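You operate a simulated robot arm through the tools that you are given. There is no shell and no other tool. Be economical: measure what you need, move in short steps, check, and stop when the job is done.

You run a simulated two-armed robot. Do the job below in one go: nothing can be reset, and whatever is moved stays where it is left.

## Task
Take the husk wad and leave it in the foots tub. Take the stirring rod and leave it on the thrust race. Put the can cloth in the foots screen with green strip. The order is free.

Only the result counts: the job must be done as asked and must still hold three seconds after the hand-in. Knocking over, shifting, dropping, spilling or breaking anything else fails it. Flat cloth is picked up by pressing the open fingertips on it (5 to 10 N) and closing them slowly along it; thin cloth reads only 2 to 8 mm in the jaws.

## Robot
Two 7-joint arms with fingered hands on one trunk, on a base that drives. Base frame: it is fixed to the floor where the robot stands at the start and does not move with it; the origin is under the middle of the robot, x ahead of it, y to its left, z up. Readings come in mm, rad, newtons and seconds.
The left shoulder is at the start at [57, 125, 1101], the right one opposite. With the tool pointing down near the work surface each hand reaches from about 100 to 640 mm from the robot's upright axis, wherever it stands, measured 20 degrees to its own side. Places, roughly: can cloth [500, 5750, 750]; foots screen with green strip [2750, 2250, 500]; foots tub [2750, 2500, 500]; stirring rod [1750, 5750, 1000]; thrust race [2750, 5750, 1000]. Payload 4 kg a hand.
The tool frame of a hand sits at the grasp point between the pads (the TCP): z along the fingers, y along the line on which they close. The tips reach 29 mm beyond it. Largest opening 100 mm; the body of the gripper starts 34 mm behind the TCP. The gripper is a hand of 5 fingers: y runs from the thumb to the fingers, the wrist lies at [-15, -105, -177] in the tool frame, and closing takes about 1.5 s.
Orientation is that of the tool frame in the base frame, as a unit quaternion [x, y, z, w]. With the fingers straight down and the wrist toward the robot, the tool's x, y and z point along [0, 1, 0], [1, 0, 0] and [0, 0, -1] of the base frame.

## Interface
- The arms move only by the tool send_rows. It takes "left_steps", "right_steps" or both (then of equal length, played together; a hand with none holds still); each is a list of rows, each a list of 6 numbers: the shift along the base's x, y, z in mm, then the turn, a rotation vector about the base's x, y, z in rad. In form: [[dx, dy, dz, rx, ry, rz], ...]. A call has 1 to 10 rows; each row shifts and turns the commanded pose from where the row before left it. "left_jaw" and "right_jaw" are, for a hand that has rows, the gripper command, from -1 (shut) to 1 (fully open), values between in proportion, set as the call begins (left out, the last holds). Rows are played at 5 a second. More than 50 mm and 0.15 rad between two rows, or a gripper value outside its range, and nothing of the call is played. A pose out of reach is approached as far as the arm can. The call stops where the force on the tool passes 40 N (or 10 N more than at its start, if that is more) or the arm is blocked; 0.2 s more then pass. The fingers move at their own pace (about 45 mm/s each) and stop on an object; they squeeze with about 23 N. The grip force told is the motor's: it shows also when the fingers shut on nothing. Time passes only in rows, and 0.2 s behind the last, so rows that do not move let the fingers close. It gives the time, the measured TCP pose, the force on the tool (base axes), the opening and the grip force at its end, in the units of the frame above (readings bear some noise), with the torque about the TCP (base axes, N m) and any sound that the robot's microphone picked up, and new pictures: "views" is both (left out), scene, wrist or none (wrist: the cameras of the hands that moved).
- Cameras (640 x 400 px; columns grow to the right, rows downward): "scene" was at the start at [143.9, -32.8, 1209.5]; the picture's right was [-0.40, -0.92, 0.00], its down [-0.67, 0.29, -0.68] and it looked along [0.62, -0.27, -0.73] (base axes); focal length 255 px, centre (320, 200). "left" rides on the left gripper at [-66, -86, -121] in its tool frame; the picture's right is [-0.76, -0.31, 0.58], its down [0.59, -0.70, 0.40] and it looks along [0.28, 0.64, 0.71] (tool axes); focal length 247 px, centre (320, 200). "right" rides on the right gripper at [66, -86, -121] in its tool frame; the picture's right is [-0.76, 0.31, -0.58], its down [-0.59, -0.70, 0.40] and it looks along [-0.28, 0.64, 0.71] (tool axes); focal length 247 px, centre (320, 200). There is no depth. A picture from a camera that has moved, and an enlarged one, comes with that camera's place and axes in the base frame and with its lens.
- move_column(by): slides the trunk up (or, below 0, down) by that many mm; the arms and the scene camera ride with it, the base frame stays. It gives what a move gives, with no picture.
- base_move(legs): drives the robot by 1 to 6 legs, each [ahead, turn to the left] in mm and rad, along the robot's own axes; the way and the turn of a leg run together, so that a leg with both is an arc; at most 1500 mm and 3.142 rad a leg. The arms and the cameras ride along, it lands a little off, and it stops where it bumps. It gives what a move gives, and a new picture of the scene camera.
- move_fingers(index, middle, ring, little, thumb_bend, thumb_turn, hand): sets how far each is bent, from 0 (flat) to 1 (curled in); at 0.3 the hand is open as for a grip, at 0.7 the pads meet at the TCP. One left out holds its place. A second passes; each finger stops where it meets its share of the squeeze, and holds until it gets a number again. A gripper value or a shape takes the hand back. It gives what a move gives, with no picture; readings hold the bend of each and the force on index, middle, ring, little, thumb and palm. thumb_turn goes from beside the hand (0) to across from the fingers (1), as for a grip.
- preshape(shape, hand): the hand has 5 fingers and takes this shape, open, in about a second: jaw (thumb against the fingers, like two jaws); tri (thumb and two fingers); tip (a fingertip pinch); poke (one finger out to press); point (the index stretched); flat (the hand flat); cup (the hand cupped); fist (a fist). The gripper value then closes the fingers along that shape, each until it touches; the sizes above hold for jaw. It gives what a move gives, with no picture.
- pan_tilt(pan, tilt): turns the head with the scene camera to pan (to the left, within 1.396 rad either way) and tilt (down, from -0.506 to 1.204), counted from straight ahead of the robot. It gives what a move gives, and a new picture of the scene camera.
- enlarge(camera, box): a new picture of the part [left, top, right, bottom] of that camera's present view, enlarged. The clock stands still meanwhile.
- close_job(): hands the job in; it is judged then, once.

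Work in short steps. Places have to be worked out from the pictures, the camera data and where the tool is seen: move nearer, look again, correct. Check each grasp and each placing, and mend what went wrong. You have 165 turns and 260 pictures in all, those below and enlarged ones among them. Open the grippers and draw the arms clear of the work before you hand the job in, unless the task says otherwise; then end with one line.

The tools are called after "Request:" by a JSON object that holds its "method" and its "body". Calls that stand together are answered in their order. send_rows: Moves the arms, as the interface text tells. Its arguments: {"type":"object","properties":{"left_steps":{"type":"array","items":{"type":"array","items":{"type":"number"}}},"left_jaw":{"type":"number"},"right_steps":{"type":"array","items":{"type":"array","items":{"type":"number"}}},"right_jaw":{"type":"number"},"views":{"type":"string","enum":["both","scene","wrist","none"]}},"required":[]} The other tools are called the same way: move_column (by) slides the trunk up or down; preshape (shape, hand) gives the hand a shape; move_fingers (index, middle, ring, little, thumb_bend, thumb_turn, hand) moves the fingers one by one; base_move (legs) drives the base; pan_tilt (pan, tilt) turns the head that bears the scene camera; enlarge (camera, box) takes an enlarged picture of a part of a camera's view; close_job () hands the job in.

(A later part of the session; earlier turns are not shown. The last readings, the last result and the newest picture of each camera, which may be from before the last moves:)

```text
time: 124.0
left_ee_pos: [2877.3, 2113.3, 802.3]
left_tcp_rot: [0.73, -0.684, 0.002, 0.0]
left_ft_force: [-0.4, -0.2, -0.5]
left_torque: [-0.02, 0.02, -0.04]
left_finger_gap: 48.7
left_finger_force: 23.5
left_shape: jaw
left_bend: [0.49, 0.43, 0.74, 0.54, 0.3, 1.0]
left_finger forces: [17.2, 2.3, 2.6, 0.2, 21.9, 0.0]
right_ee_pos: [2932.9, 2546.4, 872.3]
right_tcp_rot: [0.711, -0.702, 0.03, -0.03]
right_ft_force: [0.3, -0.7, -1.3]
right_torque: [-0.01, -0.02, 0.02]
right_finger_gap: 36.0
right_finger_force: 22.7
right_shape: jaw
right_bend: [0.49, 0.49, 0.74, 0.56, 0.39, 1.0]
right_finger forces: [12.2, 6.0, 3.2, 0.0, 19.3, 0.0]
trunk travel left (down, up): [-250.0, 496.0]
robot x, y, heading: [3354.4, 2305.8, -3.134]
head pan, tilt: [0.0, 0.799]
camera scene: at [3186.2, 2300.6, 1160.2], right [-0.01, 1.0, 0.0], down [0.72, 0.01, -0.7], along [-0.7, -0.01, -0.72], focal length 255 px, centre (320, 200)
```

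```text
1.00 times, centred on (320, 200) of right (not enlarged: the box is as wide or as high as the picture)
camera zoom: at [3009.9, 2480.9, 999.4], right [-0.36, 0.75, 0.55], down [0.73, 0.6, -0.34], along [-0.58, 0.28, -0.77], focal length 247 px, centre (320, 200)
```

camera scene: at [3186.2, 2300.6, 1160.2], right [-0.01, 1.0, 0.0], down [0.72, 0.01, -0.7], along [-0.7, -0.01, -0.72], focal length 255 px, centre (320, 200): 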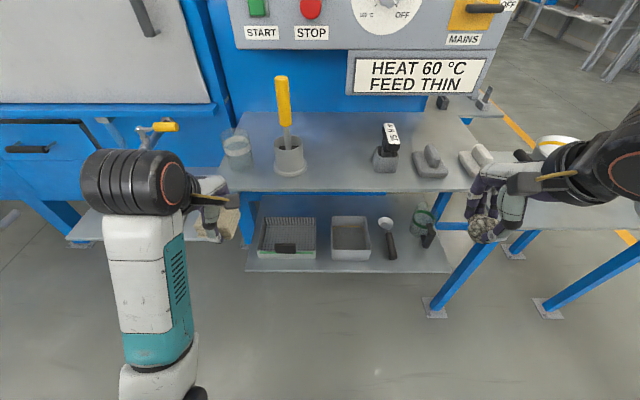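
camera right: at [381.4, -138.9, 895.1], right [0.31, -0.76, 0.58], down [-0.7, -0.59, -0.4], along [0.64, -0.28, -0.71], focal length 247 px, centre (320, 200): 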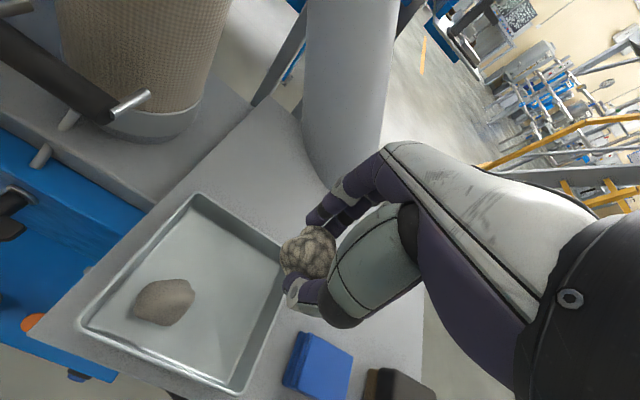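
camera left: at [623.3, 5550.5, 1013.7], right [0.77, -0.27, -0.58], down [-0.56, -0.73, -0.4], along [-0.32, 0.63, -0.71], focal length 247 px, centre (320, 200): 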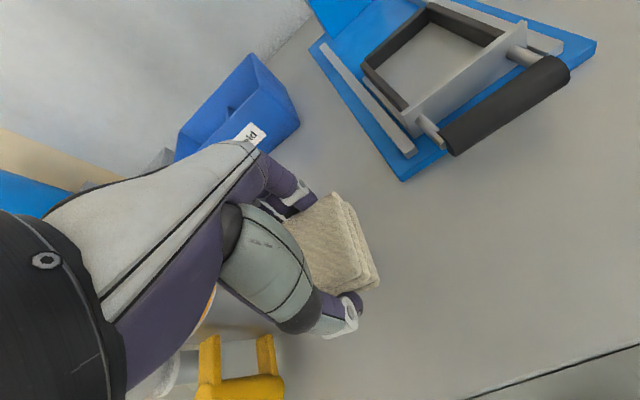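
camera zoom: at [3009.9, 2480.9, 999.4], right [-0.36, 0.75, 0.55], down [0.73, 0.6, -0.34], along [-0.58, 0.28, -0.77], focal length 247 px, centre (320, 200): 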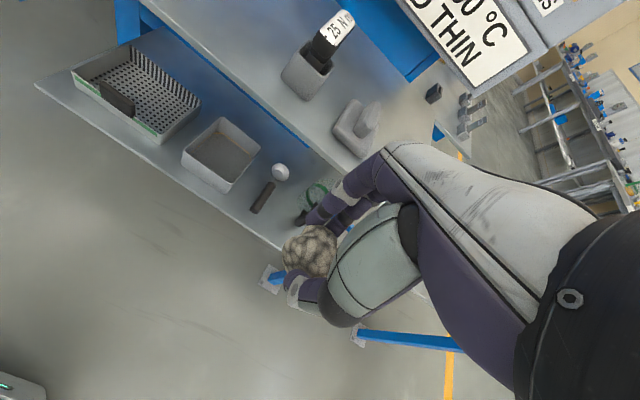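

Triangulating: tub rim centre ≈ (2650, 2398, 430), screen centre ≈ (2645, 2189), lower shelf z≈390, and the upper shelf (z≈740) overhangs them to x≈2750. I must reach in under it with the fingers pitched forward, so I bring the right hand inward and pitch it about 0.5 rad.

Request:
{"method": "send_rows", "body": {"right_steps": [[0, -26, 0, 0, 0.12, 0], [0, -26, 0, 0, 0.12, 0], [0, -26, 0, 0, 0.12, 0], [0, -26, 0, 0, 0.12, -0.01], [0, -26, 0, 0, 0.12, 0]], "views": "none"}}

Request:
{"method": "move_column", "body": {"by": -130}}

Request:
{"method": "enlarge", "body": {"camera": "right", "box": [0, 0, 640, 400]}}

Request:
{"method": "pan_tilt", "body": {"pan": 0.0, "tilt": 0.8}}

```text
time: 125.2
left_ee_pos: [2877.4, 2113.0, 800.6]
left_tcp_rot: [0.731, -0.683, 0.002, 0.001]
left_ft_force: [0.6, 0.3, -0.6]
left_torque: [-0.02, -0.01, 0.01]
left_finger_gap: 48.5
left_finger_force: 22.9
left_shape: jaw
left_bend: [0.49, 0.43, 0.74, 0.54, 0.3, 1.0]
left_finger forces: [17.1, 2.2, 2.5, 0.1, 21.9, 0.0]
right_ee_pos: [2860.1, 2419.2, 864.8]
right_tcp_rot: [0.685, -0.683, -0.181, 0.179]
right_ft_force: [-1.2, 0.0, -1.3]
right_torque: [-0.01, 0.0, 0.01]
right_finger_gap: 36.2
right_finger_force: 23.0
right_shape: jaw
right_bend: [0.49, 0.49, 0.74, 0.56, 0.39, 1.0]
right_finger forces: [12.2, 6.1, 3.1, 0.0, 19.4, 0.1]
right hand out of reach, approached as far as the arm can: row 1, 2, 3, 4
trunk travel left (down, up): [-250.0, 496.0]
robot x, y, heading: [3352.9, 2306.7, -3.13]
head pan, tilt: [0.0, 0.799]
```

```text
time: 126.7
left_ee_pos: [2877.6, 2112.9, 671.6]
left_tcp_rot: [0.73, -0.683, 0.001, 0.001]
left_ft_force: [0.0, 0.9, -0.5]
left_torque: [0.01, -0.01, 0.0]
left_finger_gap: 48.4
left_finger_force: 22.9
left_shape: jaw
left_bend: [0.49, 0.43, 0.74, 0.54, 0.3, 1.0]
left_finger forces: [17.2, 2.2, 2.5, 0.1, 22.0, 0.0]
right_ee_pos: [2848.0, 2419.6, 671.9]
right_tcp_rot: [0.696, -0.694, -0.132, 0.127]
right_ft_force: [-0.5, -0.4, 0.0]
right_torque: [-0.03, -0.02, 0.03]
right_finger_gap: 36.0
right_finger_force: 22.1
right_shape: jaw
right_bend: [0.49, 0.49, 0.74, 0.56, 0.39, 1.0]
right_finger forces: [12.1, 6.0, 3.1, 0.0, 19.2, 0.0]
trunk travel left (down, up): [-120.0, 626.0]
robot x, y, heading: [3352.3, 2304.2, -3.127]
head pan, tilt: [0.0, 0.799]
```

```text
1.00 times, centred on (320, 200) of right (not enlarged: the box is as wide or as high as the picture)
camera zoom: at [2972.8, 2352.7, 753.9], right [-0.08, 0.75, 0.65], down [0.51, 0.59, -0.62], along [-0.85, 0.28, -0.43], focal length 247 px, centre (320, 200)
```

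zoom: 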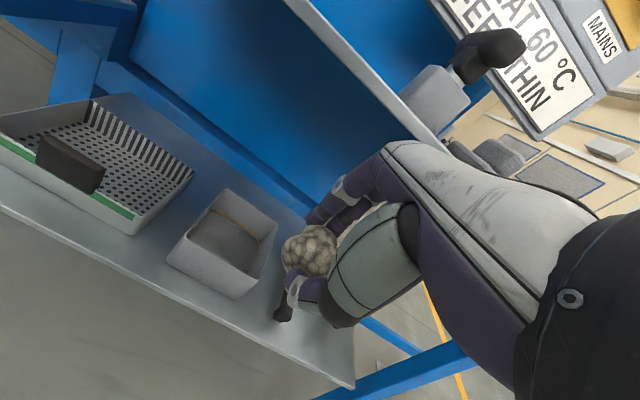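

```text
time: 127.3
left_ee_pos: [2877.4, 2112.9, 671.7]
left_tcp_rot: [0.731, -0.683, 0.001, 0.001]
left_ft_force: [-0.3, -0.2, -0.6]
left_torque: [0.02, 0.03, 0.02]
left_finger_gap: 48.3
left_finger_force: 23.3
left_shape: jaw
left_bend: [0.49, 0.43, 0.74, 0.54, 0.3, 1.0]
left_finger forces: [17.2, 2.2, 2.6, 0.1, 21.9, 0.1]
right_ee_pos: [2848.7, 2419.3, 672.1]
right_tcp_rot: [0.696, -0.695, -0.131, 0.125]
right_ft_force: [0.7, -0.2, -0.9]
right_torque: [-0.01, -0.01, -0.02]
right_finger_gap: 35.9
right_finger_force: 22.8
right_shape: jaw
right_bend: [0.49, 0.49, 0.74, 0.56, 0.39, 1.0]
right_finger forces: [12.1, 6.0, 3.1, 0.0, 19.4, 0.1]
trunk travel left (down, up): [-120.0, 626.0]
robot x, y, heading: [3349.4, 2304.6, -3.123]
head pan, tilt: [0.0, 0.799]
camera scene: at [3135.3, 2299.9, 1024.2], right [-0.01, 1.0, 0.0], down [0.72, 0.01, -0.7], along [-0.7, -0.01, -0.72], focal length 255 px, centre (320, 200)
```

scene: 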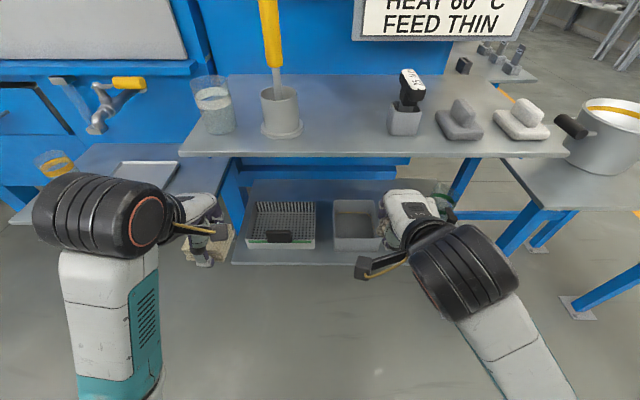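

The tub is seen again at about (2640, 2396). I lower the trunk 100 more so both hands are under the upper shelf's height, then creep 80 mm ahead.

Request:
{"method": "move_column", "body": {"by": -100}}

Request:
{"method": "send_rows", "body": {"right_steps": [[0, -5, -10, 0, 0.08, 0], [0, -5, -10, 0, 0.08, 0]], "left_steps": [[0, 0, 0, 0, 0.13, 0.03], [0, 0, 0, 0, 0.13, 0.03]], "views": "both"}}

```text
time: 128.7
left_ee_pos: [2877.1, 2113.9, 523.6]
left_tcp_rot: [0.729, -0.681, 0.05, -0.044]
left_ft_force: [0.0, 1.2, -0.3]
left_torque: [-0.01, 0.0, 0.0]
left_finger_gap: 48.4
left_finger_force: 22.9
left_shape: jaw
left_bend: [0.49, 0.43, 0.74, 0.54, 0.3, 1.0]
left_finger forces: [17.2, 2.1, 2.6, 0.1, 21.9, 0.0]
right_ee_pos: [2847.6, 2420.2, 515.4]
right_tcp_rot: [0.704, -0.702, -0.08, 0.076]
right_ft_force: [-0.5, -1.1, -0.5]
right_torque: [-0.04, -0.03, 0.01]
right_finger_gap: 36.1
right_finger_force: 22.7
right_shape: jaw
right_bend: [0.49, 0.49, 0.74, 0.56, 0.39, 1.0]
right_finger forces: [12.1, 6.0, 3.1, 0.0, 19.1, 0.0]
trunk travel left (down, up): [-20.0, 726.0]
robot x, y, heading: [3349.5, 2303.5, -3.127]
head pan, tilt: [0.0, 0.799]
```

```text
time: 129.3
left_ee_pos: [2852.0, 2114.6, 509.4]
left_tcp_rot: [0.748, -0.66, -0.046, 0.042]
left_ft_force: [-1.0, 0.0, -0.6]
left_torque: [0.01, -0.02, 0.02]
left_finger_gap: 48.2
left_finger_force: 23.2
left_shape: jaw
left_bend: [0.49, 0.43, 0.74, 0.54, 0.3, 1.0]
left_finger forces: [17.1, 2.2, 2.7, 0.1, 22.0, 0.0]
left hand out of reach, approached as far as the arm can: row 1, 2
right_ee_pos: [2848.2, 2408.8, 496.0]
right_tcp_rot: [0.695, -0.694, -0.137, 0.132]
right_ft_force: [-1.0, -0.7, -0.8]
right_torque: [-0.01, 0.01, -0.01]
right_finger_gap: 36.3
right_finger_force: 22.7
right_shape: jaw
right_bend: [0.49, 0.49, 0.74, 0.56, 0.39, 1.0]
right_finger forces: [12.0, 6.0, 3.0, 0.0, 19.3, 0.1]
trunk travel left (down, up): [-20.0, 726.0]
robot x, y, heading: [3349.4, 2304.8, -3.137]
head pan, tilt: [0.0, 0.799]
camera scene: at [3087.8, 2299.5, 917.3], right [-0.01, 1.0, 0.0], down [0.72, 0.01, -0.7], along [-0.7, -0.01, -0.72], focal length 255 px, centre (320, 200)
camera right: at [2973.5, 2342.4, 576.1], right [-0.07, 0.75, 0.66], down [0.5, 0.59, -0.63], along [-0.86, 0.29, -0.42], focal length 247 px, centre (320, 200)
camera left: at [2943.7, 2189.4, 620.7], right [0.13, 0.79, -0.6], down [0.72, -0.5, -0.49], along [-0.69, -0.36, -0.63], focal length 247 px, centre (320, 200)
```

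scene: 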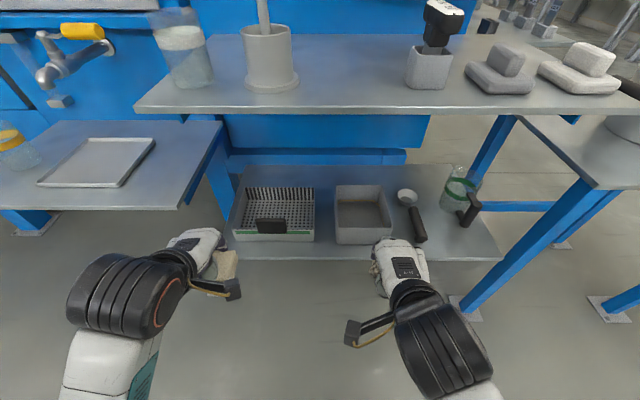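
right: 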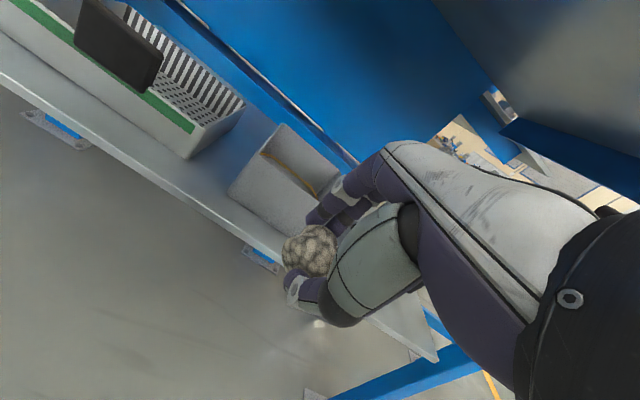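
left: 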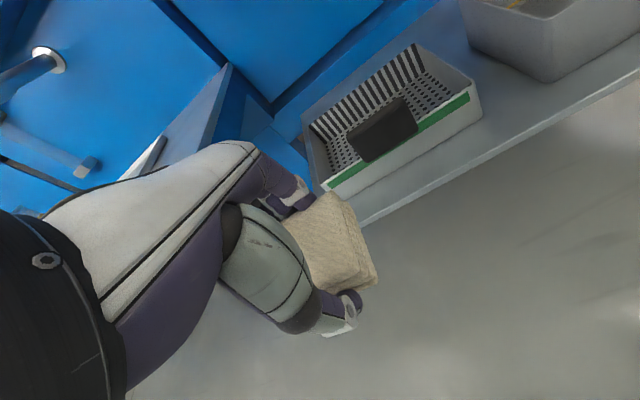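

The trunk leans forward as it lowers, so I have reach. I extend the right hand toward the tub in 40 mm steps at z≈500, keeping under the shelf.

Request:
{"method": "send_rows", "body": {"right_steps": [[-40, -3, 0, 0, 0.04, 0], [-40, -3, 2, 0, 0.04, 0], [-40, -3, 2, 0, 0.04, 0]], "views": "both"}}

```text
time: 130.1
left_ee_pos: [2853.1, 2113.8, 510.1]
left_tcp_rot: [0.749, -0.66, -0.046, 0.042]
left_ft_force: [0.5, -0.4, -0.2]
left_torque: [0.01, -0.03, 0.01]
left_finger_gap: 48.5
left_finger_force: 23.0
left_shape: jaw
left_bend: [0.49, 0.43, 0.74, 0.54, 0.3, 1.0]
left_finger forces: [17.3, 2.3, 2.6, 0.1, 22.0, 0.0]
right_ee_pos: [2728.8, 2399.9, 500.1]
right_tcp_rot: [0.685, -0.685, -0.178, 0.173]
right_ft_force: [0.6, 0.0, 1.5]
right_torque: [-0.03, 0.03, 0.0]
right_finger_gap: 36.8
right_finger_force: 22.5
right_shape: jaw
right_bend: [0.49, 0.49, 0.74, 0.56, 0.38, 1.0]
right_finger forces: [12.7, 6.5, 3.4, 0.1, 20.4, 0.0]
trunk travel left (down, up): [-20.0, 726.0]
robot x, y, heading: [3353.6, 2300.4, -3.131]
head pan, tilt: [0.0, 0.799]
camera scene: at [3088.2, 2299.5, 917.5], right [-0.01, 1.0, 0.0], down [0.72, 0.01, -0.7], along [-0.7, -0.01, -0.72], focal length 255 px, centre (320, 200)
camera right: at [2862.7, 2333.2, 564.3], right [0.01, 0.75, 0.66], down [0.42, 0.59, -0.68], along [-0.91, 0.29, -0.31], focal length 247 px, centre (320, 200)
```

scene: 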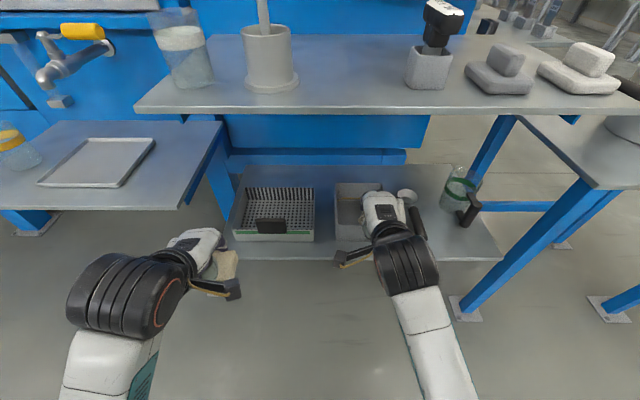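
right: 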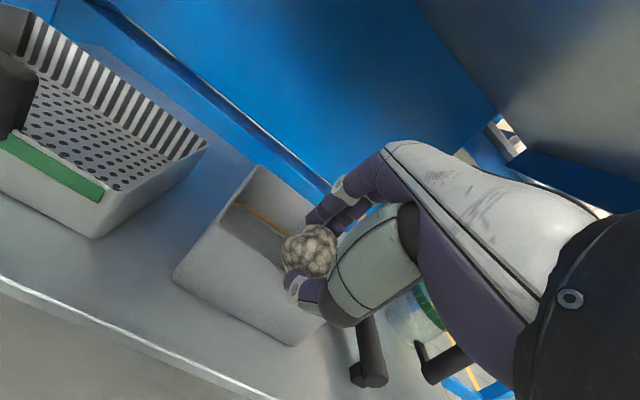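

The tub spans x≈2540–2700, y≈2342–2450 at rim z≈435. I continue 100 mm inward at this height, then check.

Request:
{"method": "send_rows", "body": {"right_steps": [[-35, -1, 2, 0, 0, 0], [-35, -2, 0, 0, 0, 0], [-30, -1, 0, 0, 0, 0]], "views": "both"}}

```text
time: 130.9
left_ee_pos: [2853.0, 2114.6, 509.8]
left_tcp_rot: [0.749, -0.66, -0.046, 0.042]
left_ft_force: [0.1, -1.1, -0.9]
left_torque: [0.01, -0.02, -0.02]
left_finger_gap: 48.6
left_finger_force: 23.0
left_shape: jaw
left_bend: [0.49, 0.43, 0.74, 0.54, 0.3, 1.0]
left_finger forces: [17.2, 2.1, 2.5, 0.1, 21.9, 0.1]
right_ee_pos: [2629.2, 2396.5, 503.0]
right_tcp_rot: [0.685, -0.684, -0.179, 0.173]
right_ft_force: [0.9, 0.1, 0.0]
right_torque: [-0.02, -0.04, -0.03]
right_finger_gap: 36.5
right_finger_force: 23.4
right_shape: jaw
right_bend: [0.49, 0.49, 0.74, 0.56, 0.38, 1.0]
right_finger forces: [12.8, 6.5, 3.5, 0.0, 20.2, 0.0]
trunk travel left (down, up): [-20.0, 726.0]
robot x, y, heading: [3345.7, 2302.8, -3.131]
head pan, tilt: [0.0, 0.799]
camera scene: at [3088.2, 2299.5, 917.4], right [-0.01, 1.0, 0.0], down [0.72, 0.01, -0.7], along [-0.7, -0.01, -0.72], focal length 255 px, centre (320, 200)
camera right: at [2762.2, 2329.3, 566.8], right [0.01, 0.75, 0.66], down [0.42, 0.59, -0.68], along [-0.91, 0.29, -0.31], focal length 247 px, centre (320, 200)
```

scene: 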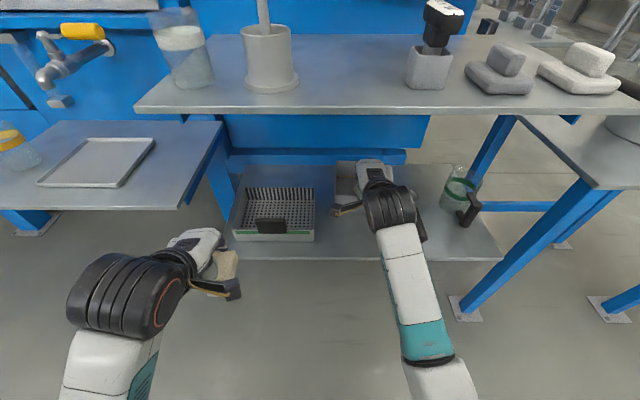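
right: 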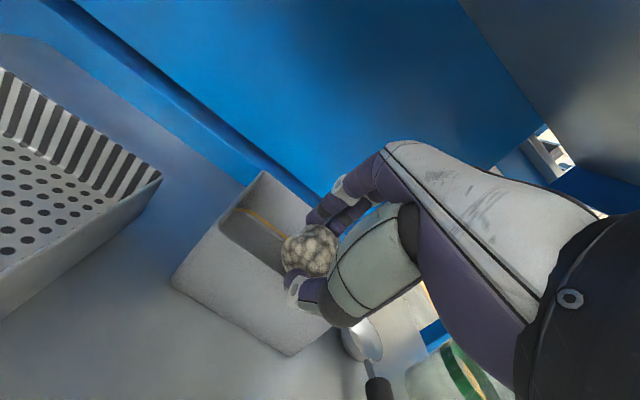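

The tub slid back with my hand (its corner moved in the scene view), so its rim is higher than I took. I raise the hand clear with more pitch and look again; I will put the tub back in place afterwards.

Request:
{"method": "send_rows", "body": {"right_steps": [[6, 0, 6, 0, 0, 0], [4, 0, 14, 0, 0.06, 0], [0, 0, 16, 0, 0.08, 0]], "views": "both"}}

Request:
{"method": "enlarge", "body": {"camera": "scene", "box": [220, 140, 480, 280]}}

```text
time: 131.7
left_ee_pos: [2851.8, 2113.5, 509.9]
left_tcp_rot: [0.749, -0.659, -0.046, 0.042]
left_ft_force: [0.1, -0.8, -1.2]
left_torque: [-0.05, -0.02, -0.02]
left_finger_gap: 48.3
left_finger_force: 23.1
left_shape: jaw
left_bend: [0.49, 0.43, 0.74, 0.54, 0.3, 1.0]
left_finger forces: [17.2, 2.2, 2.5, 0.1, 21.9, 0.0]
right_ee_pos: [2637.4, 2395.6, 537.1]
right_tcp_rot: [0.672, -0.67, -0.227, 0.22]
right_ft_force: [0.3, -1.2, -0.8]
right_torque: [0.06, 0.01, -0.02]
right_finger_gap: 36.6
right_finger_force: 23.0
right_shape: jaw
right_bend: [0.49, 0.49, 0.74, 0.56, 0.38, 1.0]
right_finger forces: [12.4, 6.5, 3.5, 0.0, 20.2, 0.0]
trunk travel left (down, up): [-20.0, 726.0]
robot x, y, heading: [3354.5, 2301.0, -3.129]
head pan, tilt: [0.0, 0.799]
camera scene: at [3087.8, 2299.4, 917.3], right [-0.01, 1.0, 0.0], down [0.72, 0.01, -0.7], along [-0.7, -0.01, -0.72], focal length 255 px, centre (320, 200)
camera right: at [2779.3, 2329.7, 582.0], right [0.1, 0.75, 0.65], down [0.33, 0.59, -0.74], along [-0.94, 0.29, -0.18], focal length 247 px, centre (320, 200)
```

scene: 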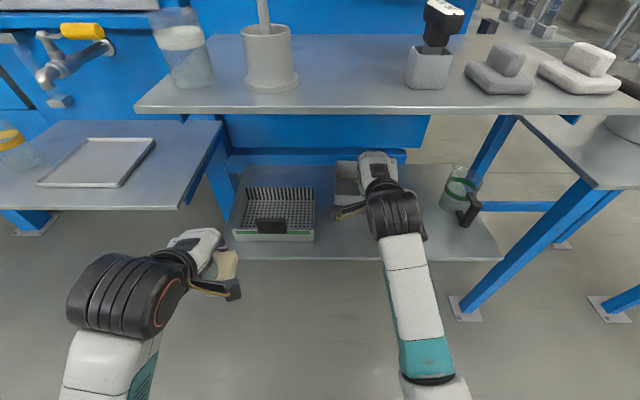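
right: 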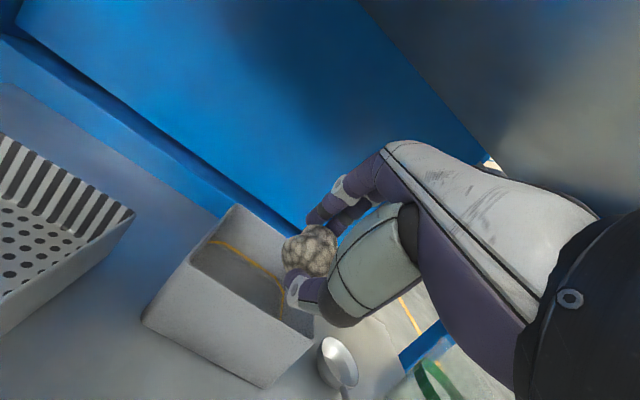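

```text
2.46 times, centred on (350, 210) of scene
camera zoom: at [3087.8, 2299.4, 917.3], right [-0.01, 1.0, 0.0], down [0.72, 0.01, -0.7], along [-0.7, -0.01, -0.72], focal length 628 px, centre (246, 175)
```

zoom: 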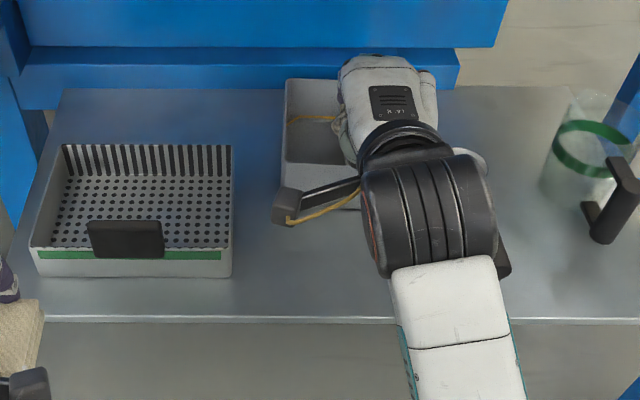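

The rim is at z≈475; the tub now spans x≈2505–2641. I move the wad over its middle at z≈537 and check.

Request:
{"method": "send_rows", "body": {"right_steps": [[-18, 0, 3, 0, 0, 0], [-18, 0, 0, 0, -0.05, 0], [-14, 0, 0, 0, -0.05, 0]], "views": "both"}}

```text
time: 132.5
left_ee_pos: [2852.5, 2114.4, 510.0]
left_tcp_rot: [0.749, -0.66, -0.046, 0.042]
left_ft_force: [0.6, 0.3, -0.9]
left_torque: [0.0, -0.01, -0.02]
left_finger_gap: 48.5
left_finger_force: 22.7
left_shape: jaw
left_bend: [0.49, 0.43, 0.74, 0.54, 0.3, 1.0]
left_finger forces: [17.3, 2.4, 2.7, 0.1, 22.1, 0.0]
right_ee_pos: [2589.9, 2395.3, 539.2]
right_tcp_rot: [-0.681, 0.682, 0.191, -0.186]
right_ft_force: [0.2, 0.5, -0.3]
right_torque: [0.04, 0.01, -0.02]
right_finger_gap: 36.8
right_finger_force: 22.5
right_shape: jaw
right_bend: [0.49, 0.49, 0.74, 0.56, 0.38, 1.0]
right_finger forces: [12.6, 6.6, 3.4, 0.1, 20.2, 0.0]
trunk travel left (down, up): [-20.0, 726.0]
robot x, y, heading: [3353.9, 2304.9, -3.131]
head pan, tilt: [0.0, 0.799]
camera scene: at [3087.9, 2299.5, 917.3], right [-0.01, 1.0, 0.0], down [0.72, 0.01, -0.7], along [-0.7, -0.01, -0.72], focal length 255 px, centre (320, 200)
camera right: at [2725.2, 2328.9, 598.9], right [0.03, 0.75, 0.66], down [0.4, 0.59, -0.7], along [-0.92, 0.29, -0.28], focal length 247 px, centre (320, 200)
```

scene: 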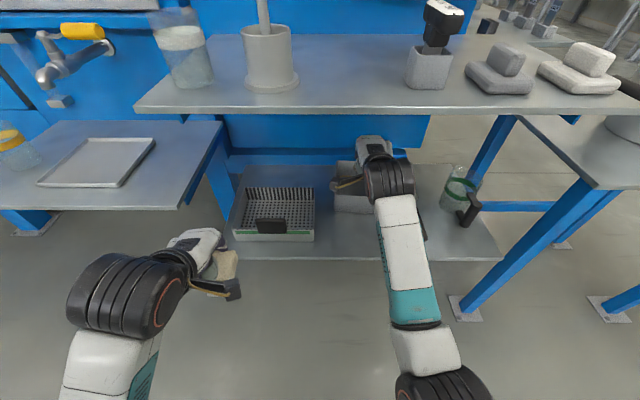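
right: 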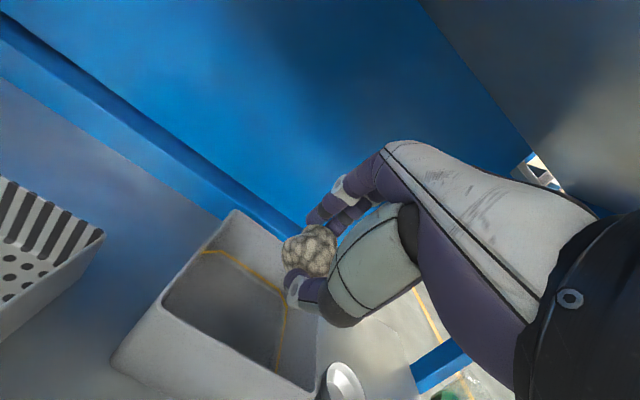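

The tub now spans x 2516–2632, y 2339–2441, and the wad is over it. I lower 20 mm, shift 8 mm inward and open.

Request:
{"method": "send_rows", "body": {"right_steps": [[-8, -4, -12, 0, -0.03, 0], [0, 0, -10, 0, -0.03, 0]], "views": "none"}}

Request:
{"method": "send_rows", "body": {"right_steps": [[0, 0, 0, 0, 0, 0], [0, 0, 0, 0, 0, 0], [0, 0, 0, 0, 0, 0], [0, 0, 0, 0, 0, 0]], "right_jaw": 0.3, "views": "wrist"}}

```text
time: 133.1
left_ee_pos: [2851.0, 2114.4, 510.5]
left_tcp_rot: [0.749, -0.66, -0.047, 0.042]
left_ft_force: [-0.3, -0.1, -0.5]
left_torque: [0.0, -0.02, 0.02]
left_finger_gap: 48.7
left_finger_force: 23.2
left_shape: jaw
left_bend: [0.49, 0.43, 0.74, 0.54, 0.3, 1.0]
left_finger forces: [17.2, 2.2, 2.6, 0.0, 22.1, 0.1]
right_ee_pos: [2579.5, 2391.7, 517.8]
right_tcp_rot: [0.687, -0.686, -0.171, 0.166]
right_ft_force: [1.2, -0.2, -0.4]
right_torque: [0.0, -0.03, 0.01]
right_finger_gap: 36.4
right_finger_force: 22.7
right_shape: jaw
right_bend: [0.49, 0.49, 0.74, 0.56, 0.38, 1.0]
right_finger forces: [12.6, 6.5, 3.5, 0.1, 20.1, 0.1]
trunk travel left (down, up): [-20.0, 726.0]
robot x, y, heading: [3351.6, 2300.5, -3.128]
head pan, tilt: [0.0, 0.799]
```

```text
time: 134.1
left_ee_pos: [2851.8, 2113.6, 510.7]
left_tcp_rot: [0.749, -0.659, -0.047, 0.042]
left_ft_force: [-0.3, 0.1, -0.8]
left_torque: [0.0, 0.03, 0.02]
left_finger_gap: 48.4
left_finger_force: 22.9
left_shape: jaw
left_bend: [0.49, 0.43, 0.74, 0.54, 0.3, 1.0]
left_finger forces: [17.1, 2.2, 2.5, 0.0, 22.1, 0.1]
right_ee_pos: [2582.0, 2391.5, 518.4]
right_tcp_rot: [0.687, -0.686, -0.172, 0.166]
right_ft_force: [-0.1, -0.7, 0.9]
right_torque: [0.0, 0.01, -0.01]
right_finger_gap: 64.9
right_finger_force: 0.0
right_shape: jaw
right_bend: [0.41, 0.37, 0.27, 0.43, 0.31, 0.99]
right_finger forces: [0.0, 0.1, 0.0, 0.1, 0.0, 0.1]
trunk travel left (down, up): [-20.0, 726.0]
robot x, y, heading: [3348.8, 2300.9, -3.132]
head pan, tilt: [0.0, 0.799]
camera right: at [2713.3, 2325.0, 585.1], right [0.0, 0.75, 0.66], down [0.44, 0.59, -0.67], along [-0.9, 0.29, -0.33], focal length 247 px, centre (320, 200)
```

right: 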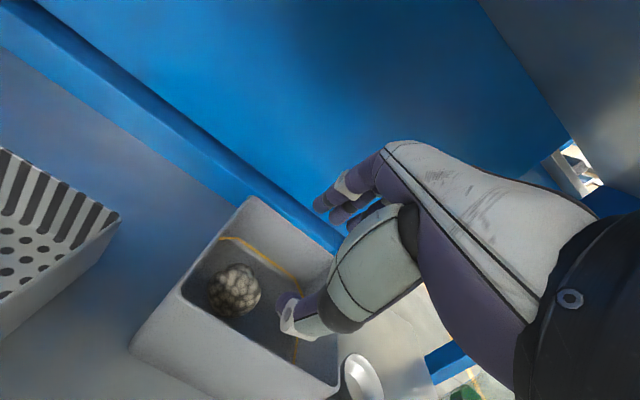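

The wad sits in the tub. Now I put the tub back: thumb down inside behind its front wall, then draw it about 98 mm toward me (+x). First the thumb goes down.

Request:
{"method": "send_rows", "body": {"right_steps": [[4, -9, 0, 0, 0, 0], [4, 0, -14, 0, 0, 0], [0, 0, -14, 0, 0, 0]], "views": "wrist"}}

```text
time: 134.9
left_ee_pos: [2851.7, 2115.7, 510.3]
left_tcp_rot: [0.749, -0.66, -0.047, 0.042]
left_ft_force: [-0.4, -0.9, -1.5]
left_torque: [-0.02, 0.0, 0.03]
left_finger_gap: 48.5
left_finger_force: 23.2
left_shape: jaw
left_bend: [0.49, 0.43, 0.74, 0.54, 0.3, 1.0]
left_finger forces: [17.2, 2.2, 2.6, 0.1, 22.0, 0.1]
right_ee_pos: [2587.2, 2382.2, 492.2]
right_tcp_rot: [0.687, -0.685, -0.172, 0.168]
right_ft_force: [-0.1, 0.3, 6.2]
right_torque: [-0.01, -0.15, -0.02]
right_finger_gap: 64.6
right_finger_force: 0.1
right_shape: jaw
right_bend: [0.41, 0.37, 0.27, 0.43, 0.33, 1.0]
right_finger forces: [0.0, 0.0, 0.0, 0.1, 5.8, 0.1]
trunk travel left (down, up): [-20.0, 726.0]
robot x, y, heading: [3353.3, 2305.5, -3.132]
head pan, tilt: [0.0, 0.799]
camera right: at [2720.8, 2316.1, 559.0], right [0.0, 0.75, 0.66], down [0.44, 0.59, -0.68], along [-0.9, 0.29, -0.33], focal length 247 px, centre (320, 200)
```

right: 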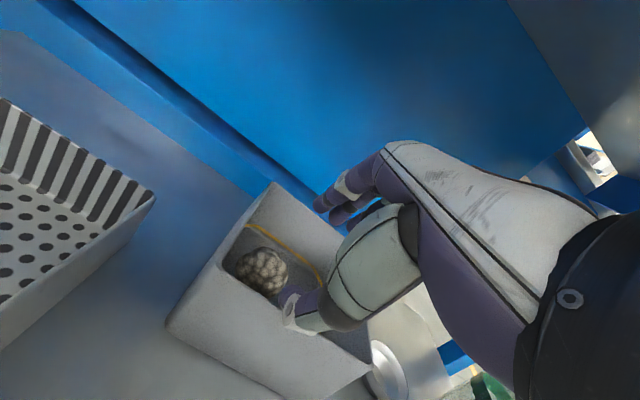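

The thumb rests slantwise on the rim, so instead I will pinch the front wall (thumb outside, fingers inside) and draw the tub. I raise, move back 45 mm and flatten the pitch a bit.

Request:
{"method": "send_rows", "body": {"right_steps": [[0, 0, 20, 0, 0, 0], [0, 0, 28, 0, 0, 0], [20, 5, 4, 0, -0.06, 0], [27, 4, 0, 0, -0.09, 0]], "views": "both"}}

```text
time: 135.9
left_ee_pos: [2851.9, 2113.9, 509.5]
left_tcp_rot: [0.749, -0.66, -0.046, 0.042]
left_ft_force: [-0.8, -0.2, 0.1]
left_torque: [-0.02, -0.01, 0.01]
left_finger_gap: 48.4
left_finger_force: 22.8
left_shape: jaw
left_bend: [0.49, 0.43, 0.74, 0.54, 0.3, 1.0]
left_finger forces: [17.1, 2.2, 2.5, 0.1, 22.0, 0.1]
right_ee_pos: [2634.6, 2393.3, 542.2]
right_tcp_rot: [0.699, -0.696, -0.119, 0.114]
right_ft_force: [0.0, 0.2, 1.8]
right_torque: [0.0, 0.01, -0.01]
right_finger_gap: 64.7
right_finger_force: 0.0
right_shape: jaw
right_bend: [0.41, 0.37, 0.27, 0.43, 0.3, 0.99]
right_finger forces: [0.1, 0.0, 0.0, 0.1, 0.0, 0.0]
trunk travel left (down, up): [-20.0, 726.0]
robot x, y, heading: [3354.5, 2301.3, -3.129]
head pan, tilt: [0.0, 0.799]
camera scene: at [3087.9, 2299.4, 917.3], right [-0.01, 1.0, 0.0], down [0.72, 0.01, -0.7], along [-0.7, -0.01, -0.72], focal length 255 px, centre (320, 200)
camera right: at [2755.8, 2325.6, 628.4], right [-0.1, 0.75, 0.65], down [0.53, 0.59, -0.6], along [-0.84, 0.29, -0.46], focal length 247 px, centre (320, 200)
```

scene: 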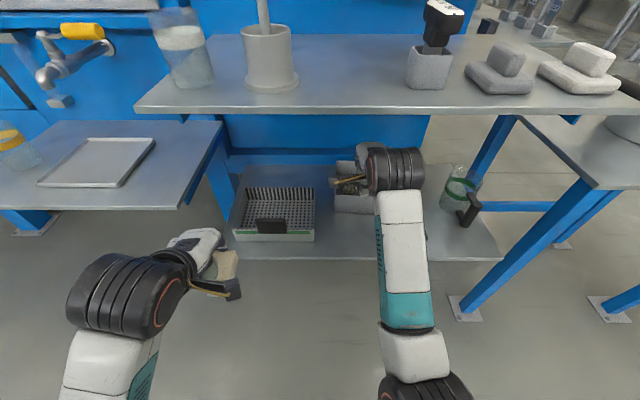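
right: 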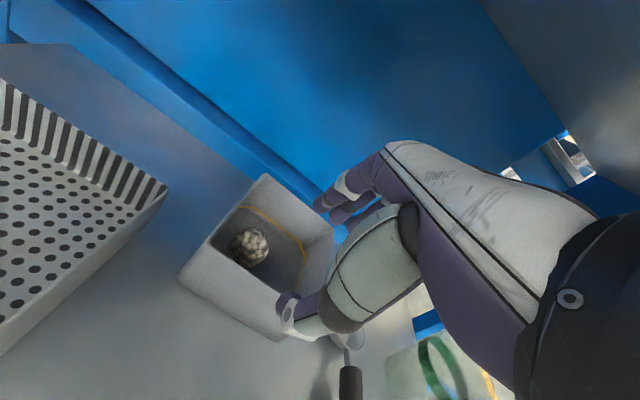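

The front wall lies midway between thumb and fingers. I descend to z≈474 so the wall comes between them.

Request:
{"method": "send_rows", "body": {"right_steps": [[5, 0, -25, 0, 0, 0], [0, 0, -25, 0, 0, 0], [0, 0, -17, 0, 0, 0]], "views": "wrist"}}

```text
time: 136.7
left_ee_pos: [2851.9, 2113.5, 508.6]
left_tcp_rot: [0.749, -0.66, -0.046, 0.042]
left_ft_force: [-0.5, 0.1, -0.8]
left_torque: [0.05, -0.02, 0.0]
left_finger_gap: 48.6
left_finger_force: 22.8
left_shape: jaw
left_bend: [0.49, 0.43, 0.74, 0.54, 0.3, 1.0]
left_finger forces: [17.2, 2.3, 2.6, 0.1, 22.0, 0.1]
right_ee_pos: [2640.3, 2392.4, 474.7]
right_tcp_rot: [0.698, -0.697, -0.119, 0.114]
right_ft_force: [-0.1, 0.3, -0.2]
right_torque: [-0.04, -0.02, 0.02]
right_finger_gap: 64.5
right_finger_force: 0.1
right_shape: jaw
right_bend: [0.41, 0.37, 0.27, 0.43, 0.3, 0.99]
right_finger forces: [0.1, 0.1, 0.1, 0.1, 0.0, 0.0]
trunk travel left (down, up): [-20.0, 726.0]
robot x, y, heading: [3347.9, 2305.2, -3.131]
head pan, tilt: [0.0, 0.799]
camera right: at [2760.7, 2325.9, 561.1], right [-0.1, 0.75, 0.65], down [0.53, 0.59, -0.6], along [-0.84, 0.29, -0.46], focal length 247 px, centre (320, 200)
```

right: 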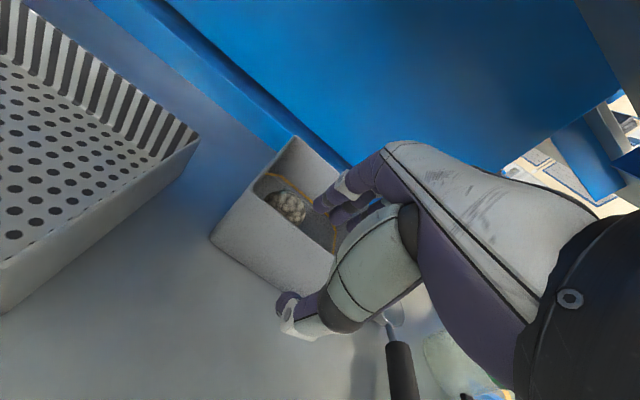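

Fingers are inside, thumb outside, no contact. I draw the hand +x; the fingers will pull the front wall along.

Request:
{"method": "send_rows", "body": {"right_steps": [[15, 0, 0, 0, 0, 0], [15, 0, 0, 0, 0, 0], [15, 0, 0, 0, 0, 0], [15, 0, 0, 0, 0, 0], [15, 0, 0, 0, 0, 0], [15, 0, 0, 0, 0, 0], [10, 0, 0, 0, 0, 0]], "views": "both"}}

Request:
{"method": "enlarge", "body": {"camera": "scene", "box": [220, 140, 480, 280]}}

```text
time: 138.3
left_ee_pos: [2852.3, 2113.2, 510.3]
left_tcp_rot: [0.749, -0.66, -0.046, 0.041]
left_ft_force: [-0.8, -0.3, -0.2]
left_torque: [-0.03, 0.02, -0.01]
left_finger_gap: 48.6
left_finger_force: 23.1
left_shape: jaw
left_bend: [0.49, 0.43, 0.74, 0.54, 0.3, 1.0]
left_finger forces: [17.2, 2.2, 2.7, 0.1, 22.0, 0.1]
right_ee_pos: [2739.5, 2391.7, 476.9]
right_tcp_rot: [0.698, -0.697, -0.12, 0.113]
right_ft_force: [0.3, 0.0, 0.8]
right_torque: [-0.01, 0.01, -0.03]
right_finger_gap: 64.9
right_finger_force: 0.1
right_shape: jaw
right_bend: [0.41, 0.37, 0.27, 0.43, 0.3, 0.99]
right_finger forces: [0.0, 0.0, 0.1, 0.0, 0.1, 0.0]
trunk travel left (down, up): [-20.0, 726.0]
robot x, y, heading: [3348.7, 2303.1, -3.13]
head pan, tilt: [0.0, 0.799]
camera scene: at [3087.9, 2299.4, 917.3], right [-0.01, 1.0, 0.0], down [0.72, 0.01, -0.7], along [-0.7, -0.01, -0.72], focal length 255 px, centre (320, 200)
camera right: at [2861.2, 2324.4, 562.1], right [-0.1, 0.75, 0.65], down [0.53, 0.59, -0.6], along [-0.84, 0.29, -0.46], focal length 247 px, centre (320, 200)
```

scene: 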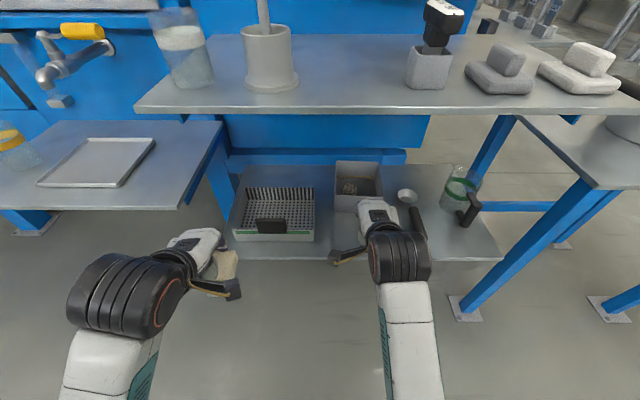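
right: 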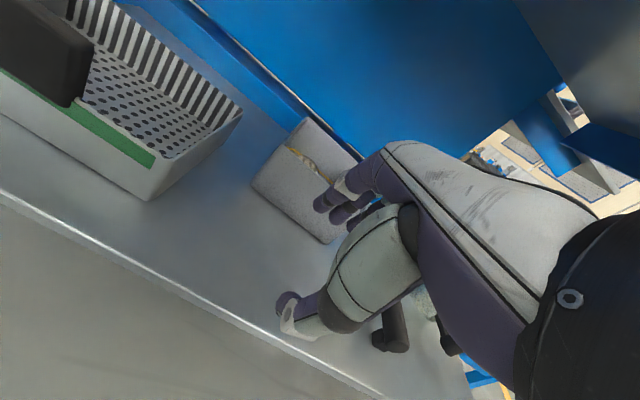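

```text
2.46 times, centred on (350, 210) of scene
camera zoom: at [3087.9, 2299.4, 917.3], right [-0.01, 1.0, 0.0], down [0.72, 0.01, -0.7], along [-0.7, -0.01, -0.72], focal length 628 px, centre (246, 175)
```

zoom: 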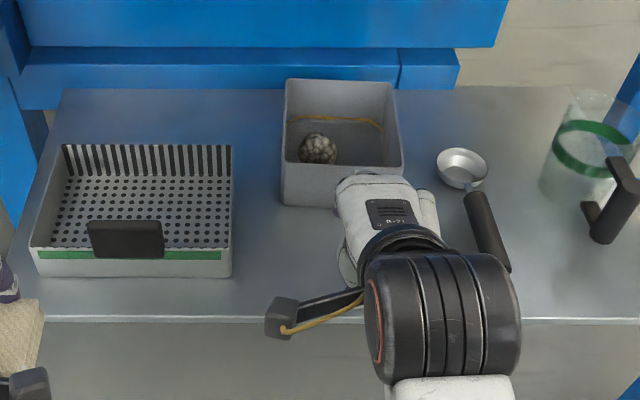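

The fingers passed over the rim without catching. I go back in, this time lower (TCP z≈450) and less pitched, and will pinch the wall.

Request:
{"method": "send_rows", "body": {"right_steps": [[0, 0, 30, 0, -0.06, 0], [-20, 0, 28, 0, -0.07, 0], [-40, 0, 0, 0, 0, 0], [-40, 0, 0, 0, 0, 0], [0, 0, -30, 0, 0, 0], [0, 0, -25, 0, 0, 0], [0, 0, -18, 0, 0, 0], [0, 0, -10, 0, 0, 0]], "views": "both"}}

```text
time: 140.1
left_ee_pos: [2852.1, 2114.4, 509.3]
left_tcp_rot: [0.749, -0.66, -0.046, 0.041]
left_ft_force: [-0.6, -0.1, -0.2]
left_torque: [0.0, -0.01, -0.02]
left_finger_gap: 48.4
left_finger_force: 23.0
left_shape: jaw
left_bend: [0.49, 0.43, 0.74, 0.54, 0.3, 1.0]
left_finger forces: [17.2, 2.1, 2.6, 0.2, 22.0, 0.0]
right_ee_pos: [2638.4, 2390.9, 448.9]
right_tcp_rot: [0.705, -0.702, -0.073, 0.069]
right_ft_force: [0.2, 0.0, -0.4]
right_torque: [0.01, 0.01, 0.0]
right_finger_gap: 64.9
right_finger_force: 0.1
right_shape: jaw
right_bend: [0.41, 0.37, 0.27, 0.43, 0.3, 0.99]
right_finger forces: [0.0, 0.0, 0.1, 0.0, 0.1, 0.0]
trunk travel left (down, up): [-20.0, 726.0]
robot x, y, heading: [3349.2, 2304.9, -3.134]
head pan, tilt: [0.0, 0.799]
camera scene: at [3087.9, 2299.4, 917.3], right [-0.01, 1.0, 0.0], down [0.72, 0.01, -0.7], along [-0.7, -0.01, -0.72], focal length 255 px, centre (320, 200)
camera right: at [2747.7, 2324.5, 550.2], right [-0.19, 0.75, 0.63], down [0.61, 0.59, -0.53], along [-0.77, 0.29, -0.57], focal length 247 px, centre (320, 200)
```

scene: 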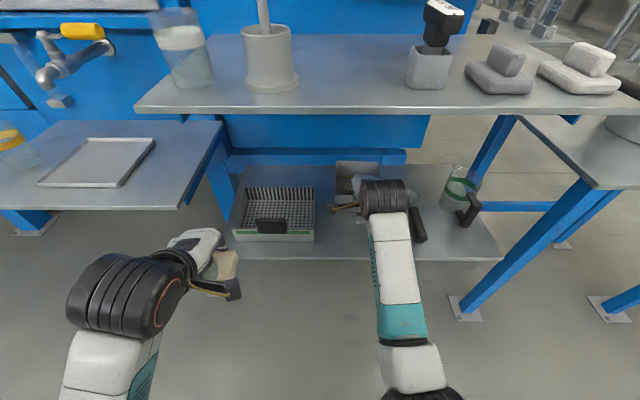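
right: 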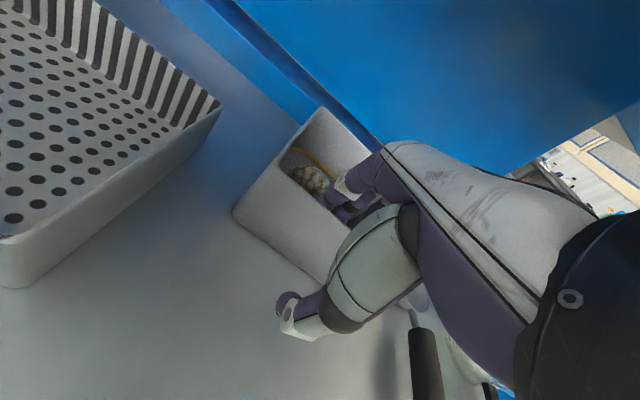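

Fingers are now clearly below the rim inside, thumb outside. I close gently to pinch the wall.

Request:
{"method": "send_rows", "body": {"right_steps": [[0, 0, 0, 0, 0, 0], [0, 0, 0, 0, 0, 0], [0, 0, 0, 0, 0, 0], [0, 0, 0, 0, 0, 0], [0, 0, 0, 0, 0, 0], [0, 0, 0, 0, 0, 0]], "right_jaw": -0.8, "views": "both"}}

```text
time: 141.5
left_ee_pos: [2852.2, 2114.3, 510.4]
left_tcp_rot: [0.749, -0.66, -0.046, 0.042]
left_ft_force: [0.5, 0.2, -0.3]
left_torque: [0.02, -0.03, 0.04]
left_finger_gap: 48.8
left_finger_force: 23.4
left_shape: jaw
left_bend: [0.49, 0.43, 0.74, 0.54, 0.3, 1.0]
left_finger forces: [17.2, 2.2, 2.5, 0.1, 22.1, 0.0]
right_ee_pos: [2637.9, 2391.7, 448.3]
right_tcp_rot: [0.705, -0.703, -0.074, 0.068]
right_ft_force: [-0.5, -0.7, 0.4]
right_torque: [-0.01, 0.01, 0.02]
right_finger_gap: 10.5
right_finger_force: 0.1
right_shape: jaw
right_bend: [0.65, 0.63, 0.72, 0.61, 0.6, 1.0]
right_finger forces: [0.9, 0.1, 0.0, 0.0, 0.0, 0.0]
trunk travel left (down, up): [-20.0, 726.0]
robot x, y, heading: [3347.2, 2303.4, -3.132]
head pan, tilt: [0.0, 0.799]
camera scene: at [3087.9, 2299.4, 917.3], right [-0.01, 1.0, 0.0], down [0.72, 0.01, -0.7], along [-0.7, -0.01, -0.72], focal length 255 px, centre (320, 200)
camera right: at [2747.7, 2324.5, 550.5], right [-0.19, 0.75, 0.63], down [0.61, 0.59, -0.53], along [-0.77, 0.29, -0.57], focal length 247 px, centre (320, 200)
```

scene: 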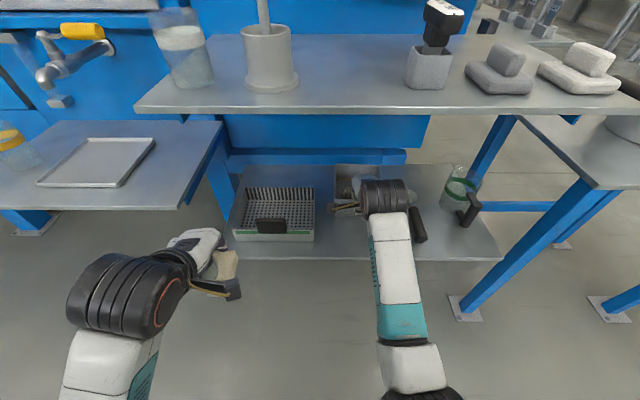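
right: 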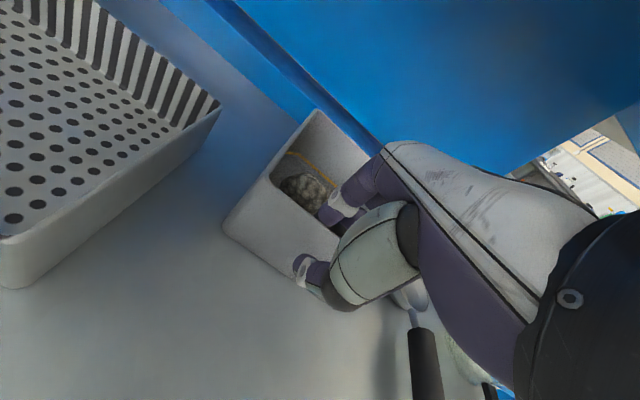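

The fingers closed and already pulled the wall a little. I let the grip settle, then draw +x.

Request:
{"method": "send_rows", "body": {"right_steps": [[0, 0, 0, 0, 0, 0], [0, 0, 0, 0, 0, 0], [12, 0, 0, 0, 0, 0], [12, 0, 0, 0, 0, 0], [12, 0, 0, 0, 0, 0], [12, 0, 0, 0, 0, 0]], "views": "scene"}}

Request:
{"method": "enlarge", "body": {"camera": "scene", "box": [220, 140, 480, 280]}}

```text
time: 142.9
left_ee_pos: [2852.5, 2114.0, 508.9]
left_tcp_rot: [0.749, -0.659, -0.047, 0.041]
left_ft_force: [-0.6, 0.0, -1.0]
left_torque: [0.01, 0.01, 0.0]
left_finger_gap: 48.6
left_finger_force: 22.7
left_shape: jaw
left_bend: [0.49, 0.43, 0.74, 0.54, 0.3, 1.0]
left_finger forces: [17.1, 2.2, 2.6, 0.2, 21.9, 0.0]
right_ee_pos: [2687.6, 2391.2, 449.6]
right_tcp_rot: [0.704, -0.703, -0.073, 0.068]
right_ft_force: [-1.0, -0.7, -1.4]
right_torque: [0.03, 0.01, -0.04]
right_finger_gap: 10.7
right_finger_force: 0.1
right_shape: jaw
right_bend: [0.65, 0.63, 0.72, 0.61, 0.6, 1.0]
right_finger forces: [0.6, 0.0, 0.0, 0.2, 0.0, 0.0]
trunk travel left (down, up): [-20.0, 726.0]
robot x, y, heading: [3355.7, 2304.3, -3.129]
head pan, tilt: [0.0, 0.799]
camera scene: at [3087.8, 2299.4, 917.3], right [-0.01, 1.0, 0.0], down [0.72, 0.01, -0.7], along [-0.7, -0.01, -0.72], focal length 255 px, centre (320, 200)
```

scene: 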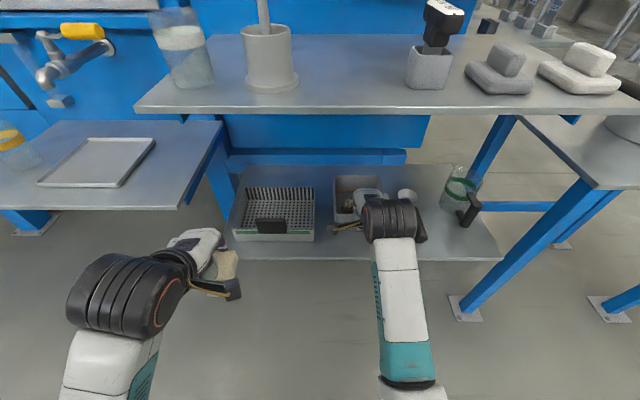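

```text
2.46 times, centred on (350, 210) of scene
camera zoom: at [3087.8, 2299.4, 917.3], right [-0.01, 1.0, 0.0], down [0.72, 0.01, -0.7], along [-0.7, -0.01, -0.72], focal length 628 px, centre (246, 175)
```

zoom: 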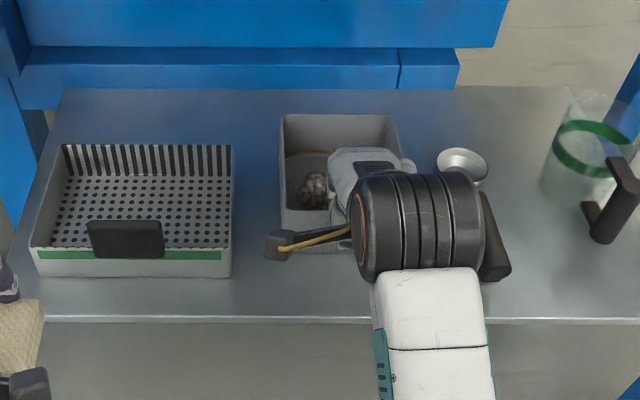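

The tub moved about 55 mm; about 40 mm more is needed (its back rim must come level with the screen's back rim as before).

Request:
{"method": "send_rows", "body": {"right_steps": [[10, 0, 0, 0, 0, 0], [10, 0, 0, 0, 0, 0], [10, 0, 0, 0, 0, 0], [7, 0, 0, 0, 0, 0]], "views": "scene"}}

Request:
{"method": "enlarge", "body": {"camera": "scene", "box": [220, 140, 480, 280]}}

```text
time: 143.9
left_ee_pos: [2852.1, 2114.2, 508.8]
left_tcp_rot: [0.749, -0.66, -0.045, 0.042]
left_ft_force: [-0.7, 1.1, -1.4]
left_torque: [-0.01, -0.03, 0.0]
left_finger_gap: 48.5
left_finger_force: 23.2
left_shape: jaw
left_bend: [0.49, 0.43, 0.74, 0.54, 0.3, 1.0]
left_finger forces: [17.2, 2.2, 2.6, 0.0, 22.0, 0.0]
right_ee_pos: [2726.3, 2392.2, 449.5]
right_tcp_rot: [0.704, -0.703, -0.075, 0.067]
right_ft_force: [-0.4, 0.8, -0.3]
right_torque: [0.01, 0.02, 0.0]
right_finger_gap: 10.5
right_finger_force: 0.0
right_shape: jaw
right_bend: [0.65, 0.63, 0.72, 0.61, 0.6, 1.0]
right_finger forces: [0.6, 0.1, 0.1, 0.1, 0.0, 0.2]
trunk travel left (down, up): [-20.0, 726.0]
robot x, y, heading: [3352.7, 2303.9, -3.133]
head pan, tilt: [0.0, 0.799]
camera scene: at [3087.9, 2299.4, 917.3], right [-0.01, 1.0, 0.0], down [0.72, 0.01, -0.7], along [-0.7, -0.01, -0.72], focal length 255 px, centre (320, 200)
```

scene: 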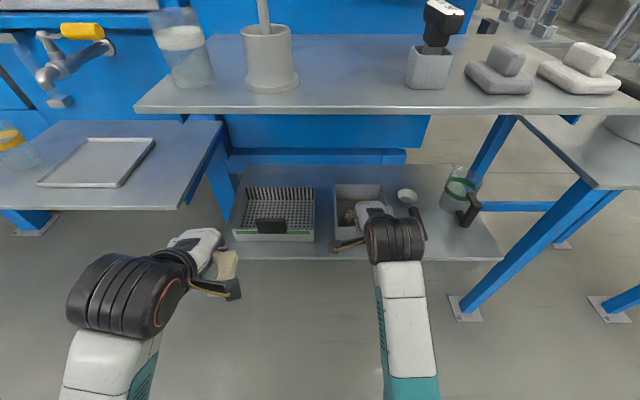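

```text
2.46 times, centred on (350, 210) of scene
camera zoom: at [3087.9, 2299.4, 917.3], right [-0.01, 1.0, 0.0], down [0.72, 0.01, -0.7], along [-0.7, -0.01, -0.72], focal length 628 px, centre (246, 175)
```

zoom: 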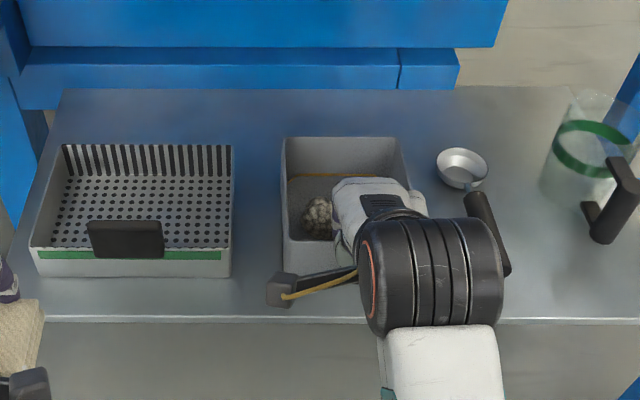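

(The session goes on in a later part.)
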